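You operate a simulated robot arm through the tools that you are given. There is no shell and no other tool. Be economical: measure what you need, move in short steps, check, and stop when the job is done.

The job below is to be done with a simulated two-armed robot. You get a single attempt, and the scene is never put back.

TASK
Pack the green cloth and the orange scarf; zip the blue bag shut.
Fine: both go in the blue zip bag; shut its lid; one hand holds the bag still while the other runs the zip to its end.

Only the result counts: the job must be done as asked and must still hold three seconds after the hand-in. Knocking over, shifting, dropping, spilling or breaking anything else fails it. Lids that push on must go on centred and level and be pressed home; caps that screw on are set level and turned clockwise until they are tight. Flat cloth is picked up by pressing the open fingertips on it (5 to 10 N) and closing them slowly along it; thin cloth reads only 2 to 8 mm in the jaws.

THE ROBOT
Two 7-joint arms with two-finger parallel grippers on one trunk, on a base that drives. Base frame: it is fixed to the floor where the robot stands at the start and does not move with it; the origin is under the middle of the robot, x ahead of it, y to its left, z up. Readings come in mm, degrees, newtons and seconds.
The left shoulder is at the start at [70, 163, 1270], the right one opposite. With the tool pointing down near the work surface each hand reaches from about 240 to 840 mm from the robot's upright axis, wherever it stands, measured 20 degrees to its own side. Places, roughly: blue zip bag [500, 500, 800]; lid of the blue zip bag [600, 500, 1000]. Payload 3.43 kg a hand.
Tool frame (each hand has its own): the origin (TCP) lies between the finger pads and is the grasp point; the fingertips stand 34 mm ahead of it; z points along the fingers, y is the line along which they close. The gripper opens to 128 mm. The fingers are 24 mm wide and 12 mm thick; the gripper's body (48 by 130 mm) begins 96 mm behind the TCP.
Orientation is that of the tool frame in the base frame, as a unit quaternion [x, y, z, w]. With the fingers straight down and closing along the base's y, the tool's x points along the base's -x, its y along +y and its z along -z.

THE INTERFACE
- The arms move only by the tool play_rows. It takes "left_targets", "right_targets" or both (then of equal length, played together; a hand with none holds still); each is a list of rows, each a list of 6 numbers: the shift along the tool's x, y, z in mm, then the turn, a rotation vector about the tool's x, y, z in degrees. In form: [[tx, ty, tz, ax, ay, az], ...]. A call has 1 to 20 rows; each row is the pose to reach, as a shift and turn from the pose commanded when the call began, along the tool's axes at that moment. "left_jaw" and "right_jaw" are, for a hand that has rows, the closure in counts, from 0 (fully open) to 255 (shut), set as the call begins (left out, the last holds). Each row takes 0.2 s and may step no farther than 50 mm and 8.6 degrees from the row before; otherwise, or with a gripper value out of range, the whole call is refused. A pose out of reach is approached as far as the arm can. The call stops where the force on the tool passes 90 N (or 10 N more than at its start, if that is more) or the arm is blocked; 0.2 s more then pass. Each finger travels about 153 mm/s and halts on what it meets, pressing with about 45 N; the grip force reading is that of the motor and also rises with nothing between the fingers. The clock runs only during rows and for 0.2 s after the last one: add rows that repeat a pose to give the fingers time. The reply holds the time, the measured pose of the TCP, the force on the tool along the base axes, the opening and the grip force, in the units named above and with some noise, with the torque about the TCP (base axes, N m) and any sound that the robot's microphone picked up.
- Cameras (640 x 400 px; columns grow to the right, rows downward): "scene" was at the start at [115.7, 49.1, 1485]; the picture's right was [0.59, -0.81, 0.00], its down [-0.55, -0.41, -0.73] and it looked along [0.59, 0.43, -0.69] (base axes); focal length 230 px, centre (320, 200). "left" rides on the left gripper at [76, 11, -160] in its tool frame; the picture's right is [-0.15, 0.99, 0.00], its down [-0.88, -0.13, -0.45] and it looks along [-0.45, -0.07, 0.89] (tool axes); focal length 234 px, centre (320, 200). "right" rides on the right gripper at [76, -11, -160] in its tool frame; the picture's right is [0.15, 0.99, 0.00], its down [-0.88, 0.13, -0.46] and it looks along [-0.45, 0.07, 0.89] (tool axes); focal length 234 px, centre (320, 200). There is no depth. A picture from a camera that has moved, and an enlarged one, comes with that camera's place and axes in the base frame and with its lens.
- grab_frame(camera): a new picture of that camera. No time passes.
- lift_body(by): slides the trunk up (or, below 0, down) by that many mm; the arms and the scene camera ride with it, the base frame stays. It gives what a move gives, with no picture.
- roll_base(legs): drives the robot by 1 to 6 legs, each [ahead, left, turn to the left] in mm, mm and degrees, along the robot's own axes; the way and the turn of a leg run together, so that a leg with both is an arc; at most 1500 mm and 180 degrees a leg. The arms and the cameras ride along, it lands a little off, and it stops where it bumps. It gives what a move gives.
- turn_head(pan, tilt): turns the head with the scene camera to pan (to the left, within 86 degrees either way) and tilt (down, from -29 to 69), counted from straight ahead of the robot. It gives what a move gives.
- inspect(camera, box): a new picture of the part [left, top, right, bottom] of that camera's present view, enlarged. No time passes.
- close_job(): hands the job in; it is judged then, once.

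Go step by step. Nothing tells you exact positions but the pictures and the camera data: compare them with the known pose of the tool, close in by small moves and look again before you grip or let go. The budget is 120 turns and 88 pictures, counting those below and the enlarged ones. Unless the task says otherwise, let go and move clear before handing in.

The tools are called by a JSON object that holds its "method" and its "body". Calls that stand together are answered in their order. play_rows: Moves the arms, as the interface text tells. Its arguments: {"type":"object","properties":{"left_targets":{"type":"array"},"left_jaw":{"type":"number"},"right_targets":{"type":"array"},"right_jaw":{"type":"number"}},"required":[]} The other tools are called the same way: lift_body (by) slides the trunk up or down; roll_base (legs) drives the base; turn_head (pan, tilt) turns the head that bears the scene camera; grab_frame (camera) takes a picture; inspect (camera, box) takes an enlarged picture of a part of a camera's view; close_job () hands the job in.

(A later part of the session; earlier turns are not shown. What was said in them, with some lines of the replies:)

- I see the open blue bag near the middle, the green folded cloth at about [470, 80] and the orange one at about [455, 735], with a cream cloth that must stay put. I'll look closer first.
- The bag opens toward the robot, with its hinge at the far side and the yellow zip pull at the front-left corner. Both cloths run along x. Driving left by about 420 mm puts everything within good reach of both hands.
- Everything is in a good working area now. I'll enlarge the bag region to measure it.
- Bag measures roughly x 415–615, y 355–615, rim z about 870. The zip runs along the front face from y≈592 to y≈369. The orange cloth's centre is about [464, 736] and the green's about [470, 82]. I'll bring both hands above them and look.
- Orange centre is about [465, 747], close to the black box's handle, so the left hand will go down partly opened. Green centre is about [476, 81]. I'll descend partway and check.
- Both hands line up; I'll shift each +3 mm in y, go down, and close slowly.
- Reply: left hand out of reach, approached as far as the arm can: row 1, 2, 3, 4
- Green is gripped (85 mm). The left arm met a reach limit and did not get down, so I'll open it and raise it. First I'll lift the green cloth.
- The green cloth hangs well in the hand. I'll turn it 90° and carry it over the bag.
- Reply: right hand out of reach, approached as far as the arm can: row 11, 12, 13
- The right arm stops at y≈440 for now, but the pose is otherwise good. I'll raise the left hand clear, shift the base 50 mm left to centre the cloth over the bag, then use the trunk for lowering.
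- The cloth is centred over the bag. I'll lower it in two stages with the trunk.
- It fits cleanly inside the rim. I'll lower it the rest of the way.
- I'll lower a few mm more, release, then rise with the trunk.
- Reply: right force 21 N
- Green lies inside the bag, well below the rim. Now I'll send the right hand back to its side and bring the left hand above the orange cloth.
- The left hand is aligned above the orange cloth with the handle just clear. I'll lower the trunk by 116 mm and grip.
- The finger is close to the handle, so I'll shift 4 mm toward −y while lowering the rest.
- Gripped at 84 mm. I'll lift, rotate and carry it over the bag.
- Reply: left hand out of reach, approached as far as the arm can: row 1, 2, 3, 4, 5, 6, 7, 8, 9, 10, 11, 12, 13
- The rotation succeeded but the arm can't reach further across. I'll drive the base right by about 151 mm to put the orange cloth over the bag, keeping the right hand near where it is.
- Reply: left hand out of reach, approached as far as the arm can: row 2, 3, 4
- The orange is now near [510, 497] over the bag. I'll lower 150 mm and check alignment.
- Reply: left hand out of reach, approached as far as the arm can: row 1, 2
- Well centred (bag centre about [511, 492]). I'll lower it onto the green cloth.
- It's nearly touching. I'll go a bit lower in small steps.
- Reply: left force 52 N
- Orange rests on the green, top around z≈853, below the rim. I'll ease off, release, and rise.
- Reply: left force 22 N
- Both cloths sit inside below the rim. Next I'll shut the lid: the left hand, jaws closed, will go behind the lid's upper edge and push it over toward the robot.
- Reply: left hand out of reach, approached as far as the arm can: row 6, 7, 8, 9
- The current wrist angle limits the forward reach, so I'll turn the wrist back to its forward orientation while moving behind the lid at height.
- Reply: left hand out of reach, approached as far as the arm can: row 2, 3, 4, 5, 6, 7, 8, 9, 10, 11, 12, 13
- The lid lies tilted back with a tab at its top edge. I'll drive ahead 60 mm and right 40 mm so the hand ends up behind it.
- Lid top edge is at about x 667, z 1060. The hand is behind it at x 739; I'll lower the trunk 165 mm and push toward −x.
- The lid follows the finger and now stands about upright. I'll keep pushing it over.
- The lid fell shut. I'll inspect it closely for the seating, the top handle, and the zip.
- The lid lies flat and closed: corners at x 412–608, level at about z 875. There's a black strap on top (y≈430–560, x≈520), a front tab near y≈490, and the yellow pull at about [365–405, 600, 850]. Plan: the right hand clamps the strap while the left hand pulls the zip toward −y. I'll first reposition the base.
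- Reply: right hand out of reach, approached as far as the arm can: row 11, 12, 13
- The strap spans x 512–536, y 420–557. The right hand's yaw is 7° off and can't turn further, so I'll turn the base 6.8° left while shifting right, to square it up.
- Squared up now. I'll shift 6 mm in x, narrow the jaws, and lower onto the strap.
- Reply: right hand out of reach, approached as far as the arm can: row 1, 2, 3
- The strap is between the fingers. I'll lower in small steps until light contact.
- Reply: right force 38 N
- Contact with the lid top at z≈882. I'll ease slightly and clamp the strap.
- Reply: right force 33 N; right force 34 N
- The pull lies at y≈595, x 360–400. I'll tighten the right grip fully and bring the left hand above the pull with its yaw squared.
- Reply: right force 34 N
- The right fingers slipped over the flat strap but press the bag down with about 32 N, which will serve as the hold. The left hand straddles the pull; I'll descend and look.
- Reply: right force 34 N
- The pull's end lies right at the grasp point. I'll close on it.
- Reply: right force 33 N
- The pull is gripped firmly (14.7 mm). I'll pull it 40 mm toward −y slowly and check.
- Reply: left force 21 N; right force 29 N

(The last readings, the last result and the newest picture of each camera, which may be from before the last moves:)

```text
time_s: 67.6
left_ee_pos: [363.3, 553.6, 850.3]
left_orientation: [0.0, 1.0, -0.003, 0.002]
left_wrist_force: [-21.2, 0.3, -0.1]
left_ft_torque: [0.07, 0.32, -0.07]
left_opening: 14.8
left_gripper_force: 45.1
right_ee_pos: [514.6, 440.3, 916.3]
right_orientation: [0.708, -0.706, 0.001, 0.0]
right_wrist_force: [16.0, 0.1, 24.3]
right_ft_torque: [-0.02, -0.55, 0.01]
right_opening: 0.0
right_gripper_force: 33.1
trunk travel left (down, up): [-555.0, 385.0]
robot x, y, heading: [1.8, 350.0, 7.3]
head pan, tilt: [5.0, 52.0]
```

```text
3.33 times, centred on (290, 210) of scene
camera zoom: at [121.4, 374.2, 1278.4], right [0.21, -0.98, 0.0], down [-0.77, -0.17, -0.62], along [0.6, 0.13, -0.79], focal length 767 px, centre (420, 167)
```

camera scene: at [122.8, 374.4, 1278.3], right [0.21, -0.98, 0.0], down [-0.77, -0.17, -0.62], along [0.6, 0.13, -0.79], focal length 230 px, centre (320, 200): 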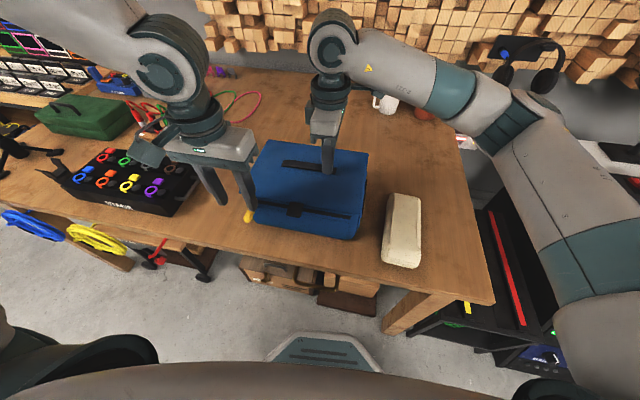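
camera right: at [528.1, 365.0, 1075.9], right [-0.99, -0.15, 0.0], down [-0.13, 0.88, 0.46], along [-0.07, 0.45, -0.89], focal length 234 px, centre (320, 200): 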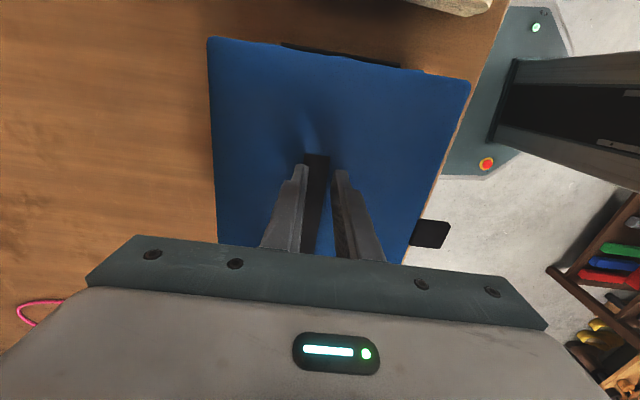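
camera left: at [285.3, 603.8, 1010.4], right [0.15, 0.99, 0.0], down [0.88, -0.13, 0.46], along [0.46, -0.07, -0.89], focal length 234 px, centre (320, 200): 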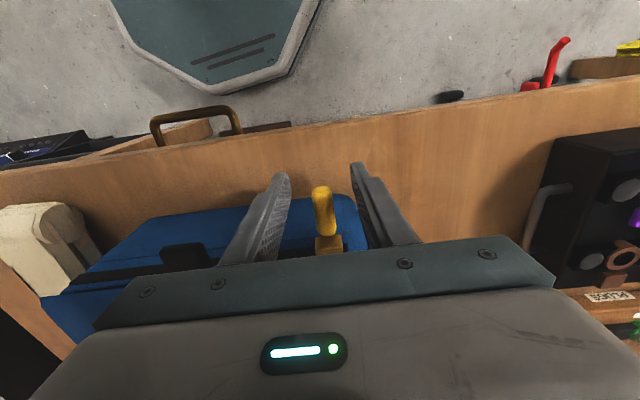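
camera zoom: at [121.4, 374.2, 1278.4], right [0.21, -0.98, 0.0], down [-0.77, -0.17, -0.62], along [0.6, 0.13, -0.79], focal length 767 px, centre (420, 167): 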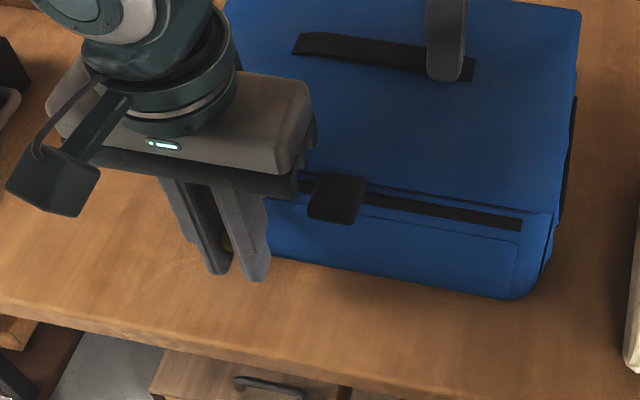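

The slider moves and the bag stays still. There's a slight push into the bag (x force −21 N), so I'll back off 2 mm in x while pulling past the tab.

{"method": "play_rows", "body": {"left_targets": [[1.5, -5, 0, 0, 0, 0], [2, -13, 0, 0, 0, 0], [2, -21, 0, 0, 0, 0], [2, -29, 0, 0, 0, 0]]}}

{"method": "inspect", "body": {"camera": "scene", "box": [200, 150, 380, 270]}}

{"method": "inspect", "body": {"camera": "left", "box": [180, 120, 460, 300]}}

```text
time_s: 68.6
left_ee_pos: [365.0, 533.9, 854.7]
left_orientation: [-0.001, 1.0, -0.004, 0.002]
left_wrist_force: [2.9, 0.2, -26.8]
left_ft_torque: [0.14, 1.32, -0.05]
left_opening: 14.6
left_gripper_force: 45.2
left hand out of reach, approached as far as the arm can: row 4
right_ee_pos: [516.1, 440.8, 918.8]
right_orientation: [0.709, -0.706, 0.0, -0.003]
right_wrist_force: [5.9, -5.5, 47.2]
right_ft_torque: [-0.27, -0.15, 0.55]
right_opening: 0.0
right_gripper_force: 33.6
trunk travel left (down, up): [-555.0, 385.0]
robot x, y, heading: [4.3, 350.9, 7.2]
head pan, tilt: [5.0, 52.0]
```

```text
3.33 times, centred on (290, 210) of scene
camera zoom: at [123.6, 374.1, 1278.2], right [0.21, -0.98, 0.0], down [-0.77, -0.17, -0.62], along [0.6, 0.13, -0.79], focal length 767 px, centre (420, 167)
```

zoom: 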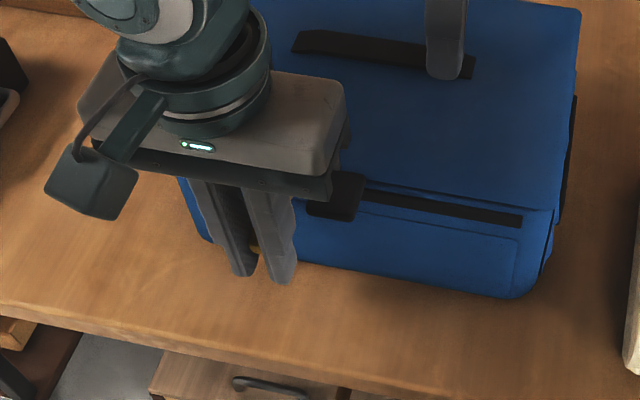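

```text
2.22 times, centred on (320, 210) of left
camera zoom: at [287.3, 545.8, 1014.5], right [0.14, 0.99, -0.01], down [0.88, -0.13, 0.46], along [0.46, -0.07, -0.89], focal length 520 px, centre (320, 178)
```

zoom: 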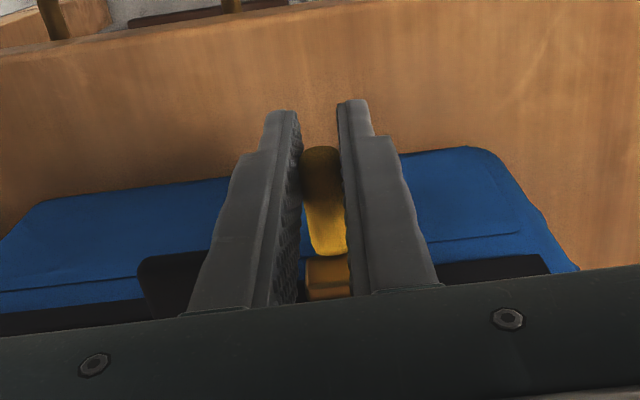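

The left arm reached an inward limit at y≈534. The zip itself moves almost without force. I'll release the pull, raise both hands, shift the base 60 mm right, and come back with the left tool tilted so the wrist stays outboard.

{"method": "play_rows", "body": {"left_targets": [[0, 0, 5, 0, 0, 0], [0, 0, 5, 0, 0, 0], [0, 0, -40, 0, 0, 0], [0, 0, -85, 0, 0, 0], [0, 0, -100, 0, 0, 0]], "left_jaw": 170}}

{"method": "lift_body", "body": {"by": 25}}

{"method": "roll_base", "body": {"legs": [[-7.5, -60, 0]]}}

{"method": "grab_frame", "body": {"camera": "left"}}

{"method": "inspect", "body": {"camera": "scene", "box": [200, 120, 380, 250]}}

```text
time_s: 69.8
left_ee_pos: [362.6, 534.9, 954.5]
left_orientation: [0.0, 1.0, -0.002, 0.004]
left_wrist_force: [0.0, 0.9, 0.3]
left_ft_torque: [0.01, 0.01, -0.01]
left_opening: 42.4
left_gripper_force: 0.0
right_ee_pos: [514.4, 440.2, 916.4]
right_orientation: [0.709, -0.705, 0.0, -0.001]
right_wrist_force: [-2.7, -3.1, 24.9]
right_ft_torque: [-0.06, 0.09, -0.15]
right_opening: 0.0
right_gripper_force: 33.3
trunk travel left (down, up): [-555.0, 385.0]
robot x, y, heading: [3.0, 349.9, 7.0]
head pan, tilt: [5.0, 52.0]
```

```text
time_s: 70.5
left_ee_pos: [364.0, 533.4, 978.3]
left_orientation: [0.0, 1.0, -0.003, 0.004]
left_wrist_force: [0.7, -0.6, -0.1]
left_ft_torque: [-0.01, 0.01, -0.02]
left_opening: 42.6
left_gripper_force: 0.1
right_ee_pos: [517.3, 440.9, 939.6]
right_orientation: [0.709, -0.706, 0.0, 0.001]
right_wrist_force: [0.1, -0.2, 0.2]
right_ft_torque: [0.0, 0.0, 0.01]
right_opening: 0.0
right_gripper_force: 33.2
trunk travel left (down, up): [-580.0, 360.0]
robot x, y, heading: [-0.4, 351.6, 7.4]
head pan, tilt: [5.0, 52.0]
```

```text
time_s: 71.4
left_ee_pos: [364.3, 474.8, 978.9]
left_orientation: [-0.001, 1.0, -0.002, 0.003]
left_wrist_force: [0.6, -1.0, -0.4]
left_ft_torque: [0.0, -0.01, -0.01]
left_opening: 42.8
left_gripper_force: 0.0
right_ee_pos: [518.0, 381.2, 940.4]
right_orientation: [0.708, -0.706, 0.0, 0.0]
right_wrist_force: [0.4, -0.2, -0.6]
right_ft_torque: [0.03, 0.0, 0.0]
right_opening: 0.0
right_gripper_force: 33.4
trunk travel left (down, up): [-580.0, 360.0]
robot x, y, heading: [2.3, 292.7, 7.2]
head pan, tilt: [5.0, 52.0]
```

```text
22 pictures are left
camera left: at [285.8, 487.0, 1138.9], right [0.14, 0.99, 0.0], down [0.88, -0.13, 0.46], along [0.46, -0.07, -0.89], focal length 234 px, centre (320, 200)
```

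left: 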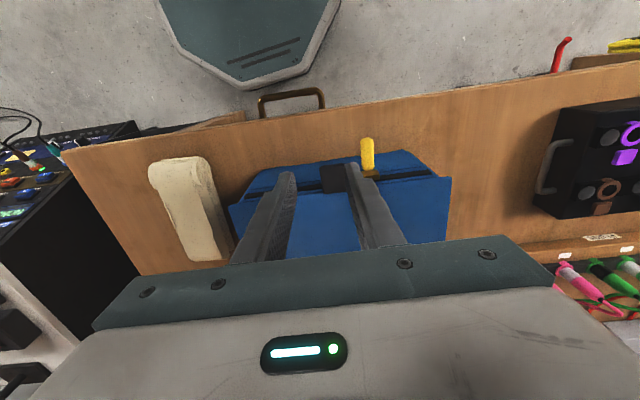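

```text
3.08 times, centred on (290, 185) of scene
camera zoom: at [124.0, 314.7, 1303.1], right [0.21, -0.98, 0.0], down [-0.77, -0.17, -0.62], along [0.6, 0.13, -0.79], focal length 708 px, centre (412, 246)
```

zoom: 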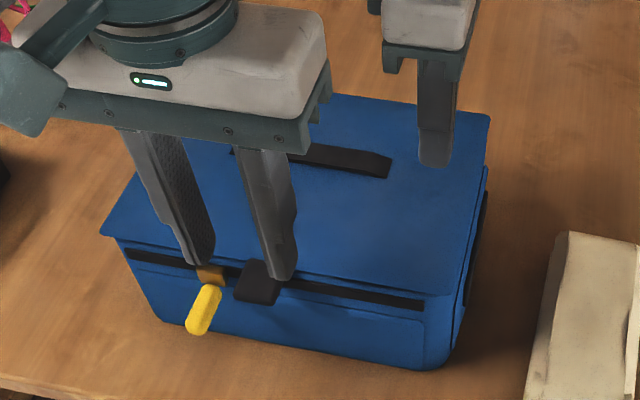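

The slider moved well to y≈533. I'll press the lid with the right hand again (now at y≈381) using the trunk.

{"method": "lift_body", "body": {"by": -24}}

{"method": "lift_body", "body": {"by": -4}}

{"method": "play_rows", "body": {"left_targets": [[0, 10, 0, 4, 0, 0], [0, 20, 0, 8, 0, 0], [0, 35, 0, 13, 0, 0], [0, 50, 0, 19, 0, 0], [0, 65, 0, 25, 0, 0], [0, 65, 0, 25, 0, 0]]}}

{"method": "inspect", "body": {"camera": "scene", "box": [200, 100, 380, 230]}}

{"method": "grab_frame", "body": {"camera": "left"}}

```text
time_s: 72.1
left_ee_pos: [362.2, 476.1, 954.5]
left_orientation: [-0.001, 1.0, -0.002, 0.002]
left_wrist_force: [0.6, 0.1, 0.6]
left_ft_torque: [-0.03, 0.02, -0.01]
left_opening: 42.6
left_gripper_force: 0.1
right_ee_pos: [516.5, 381.5, 916.2]
right_orientation: [0.709, -0.705, 0.0, 0.0]
right_wrist_force: [-1.2, 1.0, 6.5]
right_ft_torque: [0.04, 0.05, -0.09]
right_opening: 0.0
right_gripper_force: 33.2
trunk travel left (down, up): [-556.0, 384.0]
robot x, y, heading: [0.2, 294.8, 7.0]
head pan, tilt: [5.0, 52.0]
```

```text
time_s: 72.7
left_ee_pos: [360.2, 475.0, 951.6]
left_orientation: [-0.001, 1.0, -0.003, 0.004]
left_wrist_force: [-0.5, -0.2, -0.5]
left_ft_torque: [0.0, -0.01, 0.0]
left_opening: 42.5
left_gripper_force: 0.1
right_ee_pos: [516.8, 382.3, 916.2]
right_orientation: [0.708, -0.706, 0.001, -0.004]
right_wrist_force: [5.3, 2.7, 37.0]
right_ft_torque: [-0.05, -0.23, 0.4]
right_opening: 0.0
right_gripper_force: 32.9
trunk travel left (down, up): [-552.0, 388.0]
robot x, y, heading: [5.3, 295.8, 7.3]
head pan, tilt: [5.0, 52.0]
```

```text
time_s: 74.1
left_ee_pos: [362.3, 540.6, 950.2]
left_orientation: [0.0, 0.976, -0.219, 0.004]
left_wrist_force: [0.9, 0.5, 0.4]
left_ft_torque: [0.0, 0.03, 0.01]
left_opening: 42.4
left_gripper_force: 0.0
right_ee_pos: [516.7, 381.6, 916.5]
right_orientation: [0.708, -0.706, 0.001, -0.003]
right_wrist_force: [11.9, 2.9, 47.9]
right_ft_torque: [0.01, -0.44, -0.28]
right_opening: 0.0
right_gripper_force: 33.1
trunk travel left (down, up): [-552.0, 388.0]
robot x, y, heading: [1.4, 292.0, 7.1]
head pan, tilt: [5.0, 52.0]
```

```text
3.08 times, centred on (290, 165) of scene
camera zoom: at [121.6, 315.0, 1275.5], right [0.21, -0.98, 0.0], down [-0.77, -0.17, -0.62], along [0.6, 0.13, -0.79], focal length 708 px, centre (412, 308)
```

zoom: 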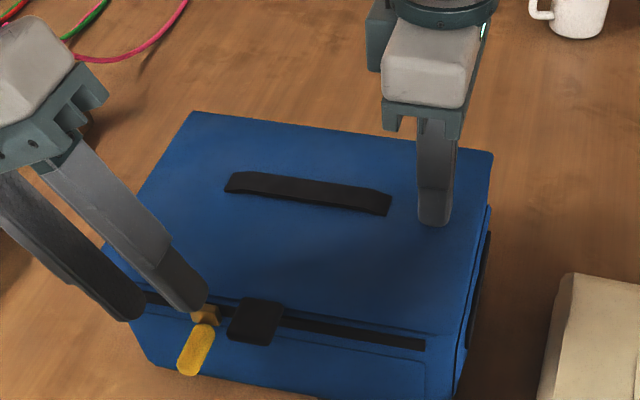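

```text
19 pictures are left
camera left: at [283.7, 619.2, 1091.0], right [0.15, 0.89, -0.42], down [0.88, 0.08, 0.47], along [0.46, -0.44, -0.77], focal length 234 px, centre (320, 200)
```

left: 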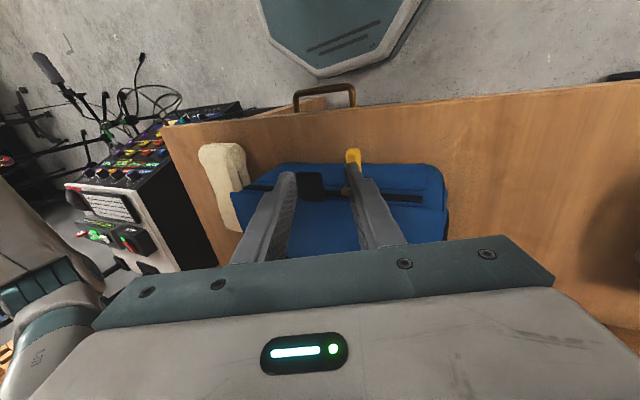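

The tilted left hand is placed well. I'll descend straight to straddle the pull at y≈532.

{"method": "play_rows", "body": {"left_targets": [[-3, 14.4, 30.8, 0, 0, 0], [-3, 28.7, 61.6, 0, 0, 0], [-3, 42.5, 91.5, 0, 0, 0], [-3, 42.5, 91.5, 0, 0, 0]]}}

{"method": "grab_frame", "body": {"camera": "left"}}

{"method": "inspect", "body": {"camera": "scene", "box": [200, 120, 380, 250]}}

```text
time_s: 75.1
left_ee_pos: [363.3, 540.5, 849.1]
left_orientation: [0.0, 0.976, -0.218, 0.004]
left_wrist_force: [0.3, 0.7, 0.3]
left_ft_torque: [0.0, 0.0, -0.01]
left_opening: 42.7
left_gripper_force: 0.0
right_ee_pos: [515.7, 381.8, 916.5]
right_orientation: [0.708, -0.706, 0.0, -0.004]
right_wrist_force: [11.1, 2.4, 48.9]
right_ft_torque: [-0.12, -0.42, -0.05]
right_opening: 0.2
right_gripper_force: 33.3
trunk travel left (down, up): [-552.0, 388.0]
robot x, y, heading: [2.3, 292.0, 7.1]
head pan, tilt: [5.0, 52.0]
```

```text
18 pictures are left
camera left: at [285.9, 618.4, 990.1], right [0.15, 0.89, -0.42], down [0.88, 0.08, 0.47], along [0.46, -0.44, -0.77], focal length 234 px, centre (320, 200)
```

left: 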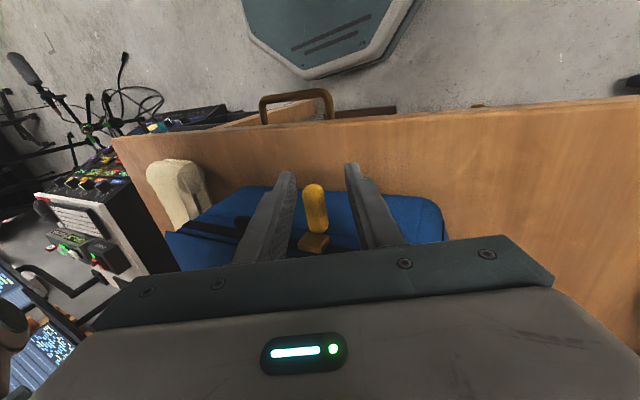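

```text
3.08 times, centred on (290, 185) of scene
camera zoom: at [121.4, 315.0, 1275.5], right [0.21, -0.98, 0.0], down [-0.77, -0.17, -0.62], along [0.6, 0.13, -0.79], focal length 708 px, centre (412, 246)
```

zoom: 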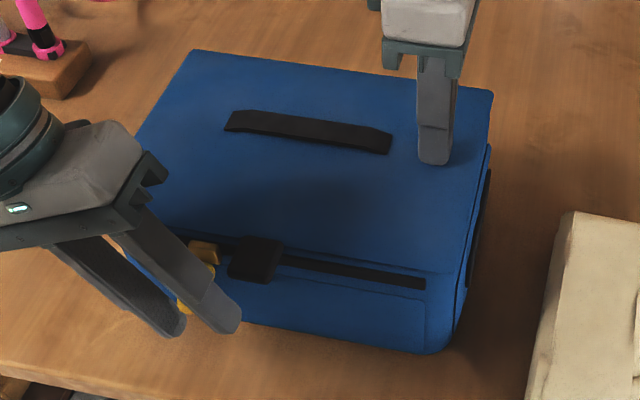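

Straddled nicely. I'll centre on the pull, narrow the jaws loosely around it, and draw it 60 mm toward −y.

{"method": "play_rows", "body": {"left_targets": [[0, -6.8, 3.2, 0, 0, 0], [0, -6.8, 3.2, 0, 0, 0], [0, -6.8, 3.2, 0, 0, 0]], "left_jaw": 212}}

{"method": "play_rows", "body": {"left_targets": [[0, -7.2, 3.4, 0, 0, 0], [0, -14.5, 6.8, 0, 0, 0], [0, -21.7, 10.2, 0, 0, 0], [0, -29, 13.5, 0, 0, 0], [0, -36.2, 16.9, 0, 0, 0], [0, -43.5, 20.3, 0, 0, 0], [0, -50.7, 23.7, 0, 0, 0], [0, -54.4, 25.4, 0, 0, 0]]}}

{"method": "inspect", "body": {"camera": "scene", "box": [200, 120, 380, 250]}}

```text
time_s: 75.9
left_ee_pos: [364.9, 531.1, 850.2]
left_orientation: [0.0, 0.976, -0.219, 0.004]
left_wrist_force: [-0.3, 0.2, 0.1]
left_ft_torque: [0.0, 0.02, -0.01]
left_opening: 21.7
left_gripper_force: 0.1
right_ee_pos: [515.3, 381.7, 915.0]
right_orientation: [0.708, -0.706, 0.001, -0.003]
right_wrist_force: [10.7, 1.0, 49.8]
right_ft_torque: [-0.14, -0.38, -0.02]
right_opening: 0.1
right_gripper_force: 32.8
trunk travel left (down, up): [-552.0, 388.0]
robot x, y, heading: [1.1, 291.9, 7.2]
head pan, tilt: [5.0, 52.0]
```

```text
time_s: 77.7
left_ee_pos: [363.7, 471.1, 852.0]
left_orientation: [0.0, 0.976, -0.218, 0.004]
left_wrist_force: [-20.2, 9.2, 0.5]
left_ft_torque: [-0.19, -0.45, 0.72]
left_opening: 26.8
left_gripper_force: 4.2
right_ee_pos: [515.1, 380.5, 915.9]
right_orientation: [0.708, -0.706, 0.001, -0.002]
right_wrist_force: [21.3, -7.0, 45.1]
right_ft_torque: [-0.3, -0.73, 0.0]
right_opening: 0.0
right_gripper_force: 33.0
trunk travel left (down, up): [-552.0, 388.0]
robot x, y, heading: [2.8, 289.9, 7.4]
head pan, tilt: [5.0, 52.0]
```

```text
3.08 times, centred on (290, 185) of scene
camera zoom: at [120.5, 314.6, 1275.7], right [0.21, -0.98, 0.0], down [-0.77, -0.17, -0.62], along [0.6, 0.13, -0.79], focal length 708 px, centre (412, 246)
```

zoom: 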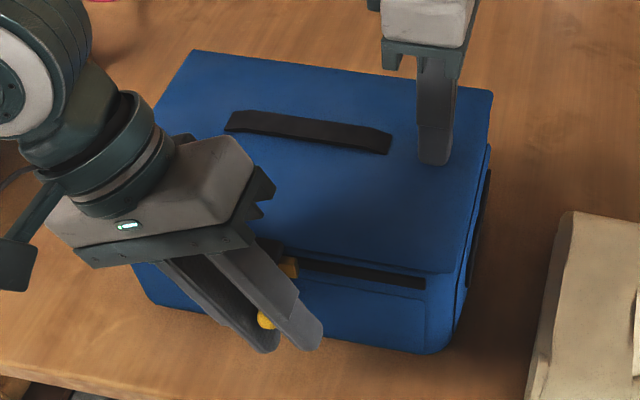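

The slider has passed under the tab. I'll back off 3 mm in x, loosen slightly, and continue 55 mm.

{"method": "play_rows", "body": {"left_targets": [[3, -3, 1.4, 0, 0, 0], [3, -10, 4.7, 0, 0, 0], [3, -17, 7.9, 0, 0, 0], [3, -24, 11.2, 0, 0, 0], [3, -31, 14.5, 0, 0, 0], [3, -38, 17.7, 0, 0, 0], [3, -45, 21, 0, 0, 0], [3, -50, 23.3, 0, 0, 0]], "left_jaw": 202}}

{"method": "inspect", "body": {"camera": "scene", "box": [200, 120, 380, 250]}}

{"method": "inspect", "body": {"camera": "left", "box": [180, 120, 460, 300]}}

```text
time_s: 79.5
left_ee_pos: [361.2, 416.3, 850.3]
left_orientation: [0.0, 0.976, -0.22, 0.004]
left_wrist_force: [0.8, 1.9, -2.5]
left_ft_torque: [-0.04, 0.0, 0.0]
left_opening: 28.2
left_gripper_force: 0.9
right_ee_pos: [515.4, 380.3, 915.5]
right_orientation: [0.709, -0.705, 0.0, -0.005]
right_wrist_force: [6.2, -1.6, 48.6]
right_ft_torque: [-0.28, -0.22, 0.35]
right_opening: 0.2
right_gripper_force: 33.3
trunk travel left (down, up): [-552.0, 388.0]
robot x, y, heading: [4.1, 293.9, 7.2]
head pan, tilt: [5.0, 52.0]
```

```text
3.08 times, centred on (290, 185) of scene
camera zoom: at [120.8, 314.7, 1275.5], right [0.21, -0.98, 0.0], down [-0.77, -0.17, -0.62], along [0.6, 0.13, -0.79], focal length 708 px, centre (412, 246)
```

zoom: 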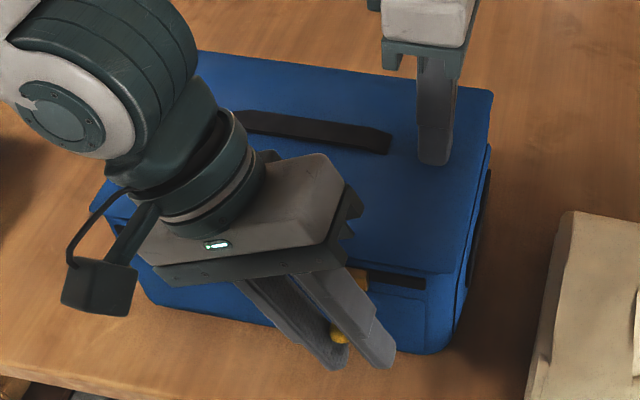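

```text
2.22 times, centred on (320, 210) of left
camera zoom: at [283.7, 494.7, 991.0], right [0.15, 0.89, -0.42], down [0.88, 0.08, 0.47], along [0.46, -0.44, -0.77], focal length 520 px, centre (320, 178)
```

zoom: 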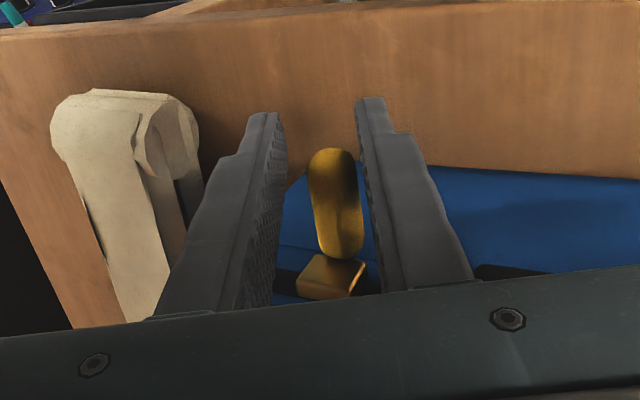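

Smooth, low force, bag unmoved. The slider is at about y 418; the end is near 375. I'll continue 35 mm.

{"method": "play_rows", "body": {"left_targets": [[0, -6, 2.8, 0, 0, 0], [0, -12, 5.6, 0, 0, 0], [0, -18, 8.4, 0, 0, 0], [0, -24, 11.2, 0, 0, 0], [0, -30, 14, 0, 0, 0], [0, -32, 15, 0, 0, 0]]}}

{"method": "inspect", "body": {"camera": "scene", "box": [230, 150, 350, 240]}}

{"method": "inspect", "body": {"camera": "left", "box": [180, 120, 460, 300]}}

```text
time_s: 80.9
left_ee_pos: [361.8, 384.0, 851.9]
left_orientation: [0.0, 0.976, -0.219, 0.004]
left_wrist_force: [-0.6, 0.4, -0.8]
left_ft_torque: [-0.01, 0.01, 0.01]
left_opening: 27.1
left_gripper_force: 1.0
left hand out of reach, approached as far as the arm can: row 6
right_ee_pos: [514.6, 381.5, 916.7]
right_orientation: [0.709, -0.706, 0.0, -0.004]
right_wrist_force: [4.0, -0.6, 47.5]
right_ft_torque: [-0.16, -0.21, -0.1]
right_opening: 0.1
right_gripper_force: 33.4
trunk travel left (down, up): [-552.0, 388.0]
robot x, y, heading: [5.4, 293.5, 7.2]
head pan, tilt: [5.0, 52.0]
```

```text
4.44 times, centred on (290, 195) of scene
camera zoom: at [120.6, 314.8, 1275.6], right [0.21, -0.98, 0.0], down [-0.77, -0.17, -0.62], along [0.6, 0.13, -0.79], focal length 1022 px, centre (453, 222)
```

zoom: 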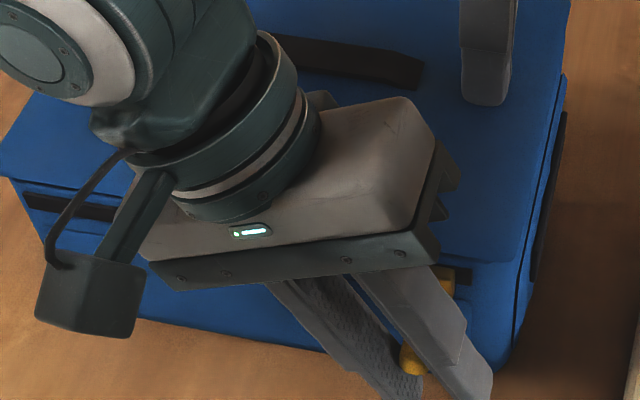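

```text
2.22 times, centred on (320, 210) of left
camera zoom: at [284.3, 463.3, 992.3], right [0.15, 0.89, -0.42], down [0.88, 0.08, 0.48], along [0.46, -0.44, -0.77], focal length 520 px, centre (320, 178)
```

zoom: 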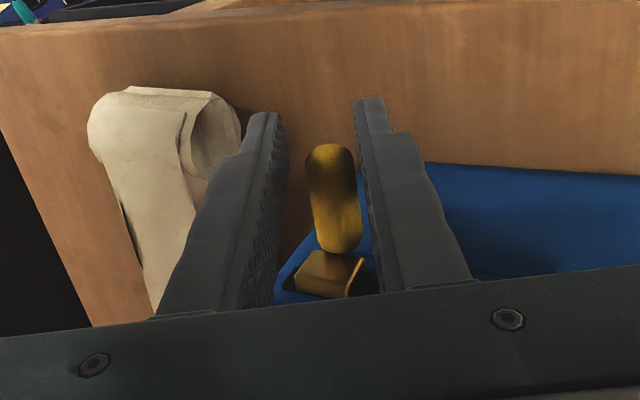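

Only about 10 mm remains but the arm is at its limit, so I'll add 8° of tilt and continue to the end gently.

{"method": "play_rows", "body": {"left_targets": [[0, 0, 0, 4, 0, 0], [0, 0, 0, 8, 0, 0], [0, -3.6, 1.7, 8, 0, 0], [0, -7.2, 3.4, 8, 0, 0], [0, -10.9, 5.1, 8, 0, 0], [0, -14.5, 6.8, 8, 0, 0], [0, -18.1, 8.4, 8, 0, 0], [0, -18.1, 8.4, 8, 0, 0]]}}

{"method": "inspect", "body": {"camera": "scene", "box": [230, 150, 350, 240]}}

```text
time_s: 82.7
left_ee_pos: [363.4, 367.9, 852.3]
left_orientation: [0.0, 0.958, -0.285, 0.004]
left_wrist_force: [-1.2, 31.3, -1.1]
left_ft_torque: [0.3, -0.05, 0.47]
left_opening: 41.9
left_gripper_force: 13.6
right_ee_pos: [513.9, 381.9, 915.9]
right_orientation: [0.708, -0.706, 0.001, -0.002]
right_wrist_force: [4.1, -18.5, 52.2]
right_ft_torque: [-0.68, -0.13, 0.44]
right_opening: 0.1
right_gripper_force: 32.9
trunk travel left (down, up): [-552.0, 388.0]
robot x, y, heading: [2.5, 291.9, 7.3]
head pan, tilt: [5.0, 52.0]
```

```text
4.44 times, centred on (290, 195) of scene
camera zoom: at [120.0, 316.2, 1275.6], right [0.21, -0.98, 0.0], down [-0.77, -0.17, -0.62], along [0.6, 0.13, -0.79], focal length 1022 px, centre (453, 222)
```

zoom: 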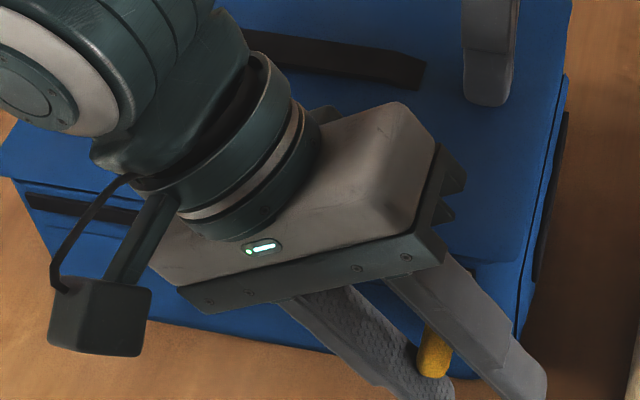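

A firm stop (31 N, jaws forced wider) shows the zip is at its end, and the bag hasn't moved. I'll open, withdraw along the tool axis, and look.

{"method": "play_rows", "body": {"left_targets": [[0, 3, -2, 0, 0, 0], [0, 3, -2, 0, 0, 0], [0, 3, -30, 0, 0, 0], [0, 3, -60, 0, 0, 0], [0, 3, -100, 0, 0, 0], [0, 3, -140, 0, 0, 0], [0, 3, -160, 0, 0, 0]], "left_jaw": 140}}

{"method": "inspect", "body": {"camera": "scene", "box": [200, 120, 360, 240]}}

```text
time_s: 84.3
left_ee_pos: [358.5, 456.1, 985.7]
left_orientation: [0.0, 0.958, -0.287, 0.004]
left_wrist_force: [-0.6, 0.1, -0.9]
left_ft_torque: [-0.01, 0.02, 0.02]
left_opening: 57.8
left_gripper_force: 0.1
right_ee_pos: [516.0, 381.8, 917.2]
right_orientation: [0.708, -0.706, 0.001, -0.003]
right_wrist_force: [4.1, 0.5, 48.3]
right_ft_torque: [-0.16, -0.12, -0.01]
right_opening: 0.1
right_gripper_force: 32.8
trunk travel left (down, up): [-552.0, 388.0]
robot x, y, heading: [0.6, 293.3, 7.2]
head pan, tilt: [5.0, 52.0]
```

```text
3.33 times, centred on (280, 180) of scene
camera zoom: at [120.4, 314.9, 1275.6], right [0.21, -0.98, 0.0], down [-0.77, -0.17, -0.62], along [0.6, 0.13, -0.79], focal length 767 px, centre (453, 267)
```

zoom: 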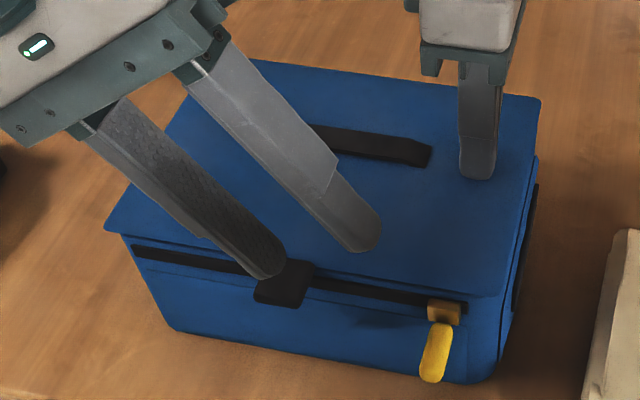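

The slider sits at the right end of the track. I'll lift both hands clear and take a final look.

{"method": "lift_body", "body": {"by": 150}}

{"method": "play_rows", "body": {"left_targets": [[20, 20, -30, 0, 0, 0], [20, 50, -60, 0, 0, 0], [20, 90, -70, 0, 0, 0], [20, 130, -70, 0, 0, 0], [20, 160, -70, 0, 0, 0]], "right_targets": [[30, 0, 0, 0, 0, 0], [70, 0, 0, 0, 0, 0], [110, 0, 0, 0, 0, 0], [150, 0, 0, 0, 0, 0], [170, 0, 0, 0, 0, 0]]}}

{"method": "grab_frame", "body": {"camera": "scene"}}

{"method": "inspect", "body": {"camera": "scene", "box": [210, 170, 350, 280]}}

```text
time_s: 86.0
left_ee_pos: [362.5, 456.8, 1133.2]
left_orientation: [0.0, 0.958, -0.287, 0.002]
left_wrist_force: [0.7, 0.2, -0.9]
left_ft_torque: [-0.02, -0.02, -0.01]
left_opening: 57.5
left_gripper_force: 0.1
right_ee_pos: [516.2, 381.0, 1062.4]
right_orientation: [0.708, -0.706, 0.0, 0.0]
right_wrist_force: [0.6, -0.2, 0.9]
right_ft_torque: [0.01, -0.03, 0.02]
right_opening: 0.0
right_gripper_force: 32.7
trunk travel left (down, up): [-702.0, 238.0]
robot x, y, heading: [4.1, 293.6, 7.4]
head pan, tilt: [5.0, 52.0]
```

```text
time_s: 87.2
left_ee_pos: [340.8, 631.8, 1105.2]
left_orientation: [0.0, 0.958, -0.287, 0.003]
left_wrist_force: [1.1, 0.9, 1.1]
left_ft_torque: [-0.05, -0.01, 0.03]
left_opening: 57.5
left_gripper_force: 0.1
right_ee_pos: [509.3, 289.0, 1063.3]
right_orientation: [0.708, -0.706, 0.0, -0.001]
right_wrist_force: [0.6, 0.3, -0.4]
right_ft_torque: [-0.02, 0.0, 0.02]
right_opening: 0.2
right_gripper_force: 33.2
right hand out of reach, approached as far as the arm can: row 2, 3, 4, 5
trunk travel left (down, up): [-702.0, 238.0]
robot x, y, heading: [0.3, 293.7, 7.3]
head pan, tilt: [5.0, 52.0]
```

```text
9 pictures are left
camera scene: at [124.2, 316.3, 1425.1], right [0.21, -0.98, 0.0], down [-0.77, -0.17, -0.62], along [0.6, 0.13, -0.79], focal length 230 px, centre (320, 200)
```

scene: 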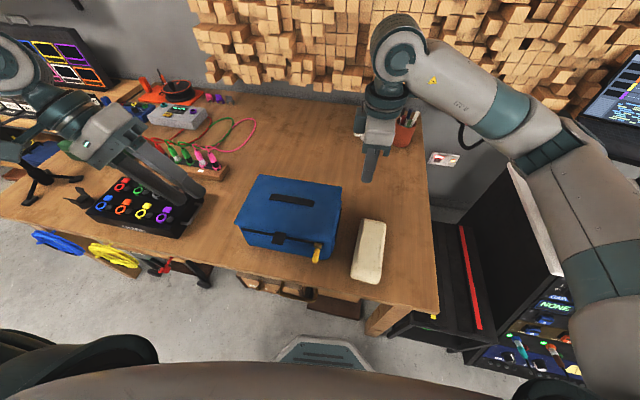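

```text
3.64 times, centred on (280, 225) of scene
camera zoom: at [124.2, 316.3, 1425.1], right [0.21, -0.98, 0.0], down [-0.77, -0.17, -0.62], along [0.6, 0.13, -0.79], focal length 837 px, centre (466, 109)
```

zoom: 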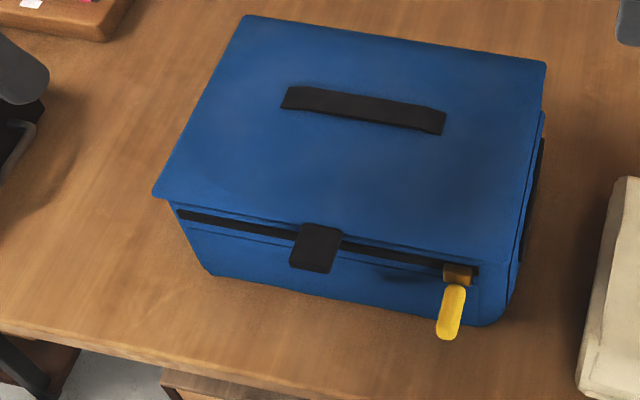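

The lid lies flat, the slider is at the end of the track, the bag and everything else are in place, and both hands are clear. I'm handing the job in.

{"method": "close_job", "body": {}}

```text
The job is handed in.
```

I packed the green cloth and the orange scarf in the blue bag, shut the lid and ran the zip to its end stop. I've handed the job in, but no verdict came back.

- **Hold:** The right hand held the bag by pressing on the lid while the left pulled the zip, because its fingers slipped off the flat strap on top. The bag didn't visibly move.
- **Zip end:** I took a firm stop of about 31 N as the end of the zip. The slider then sat about 15 mm short of the visible end of the track, about as far in as it sat from the other end at the start.
- **Everything else:** Nothing else on the table looked moved in the last picture, and both hands were clear.
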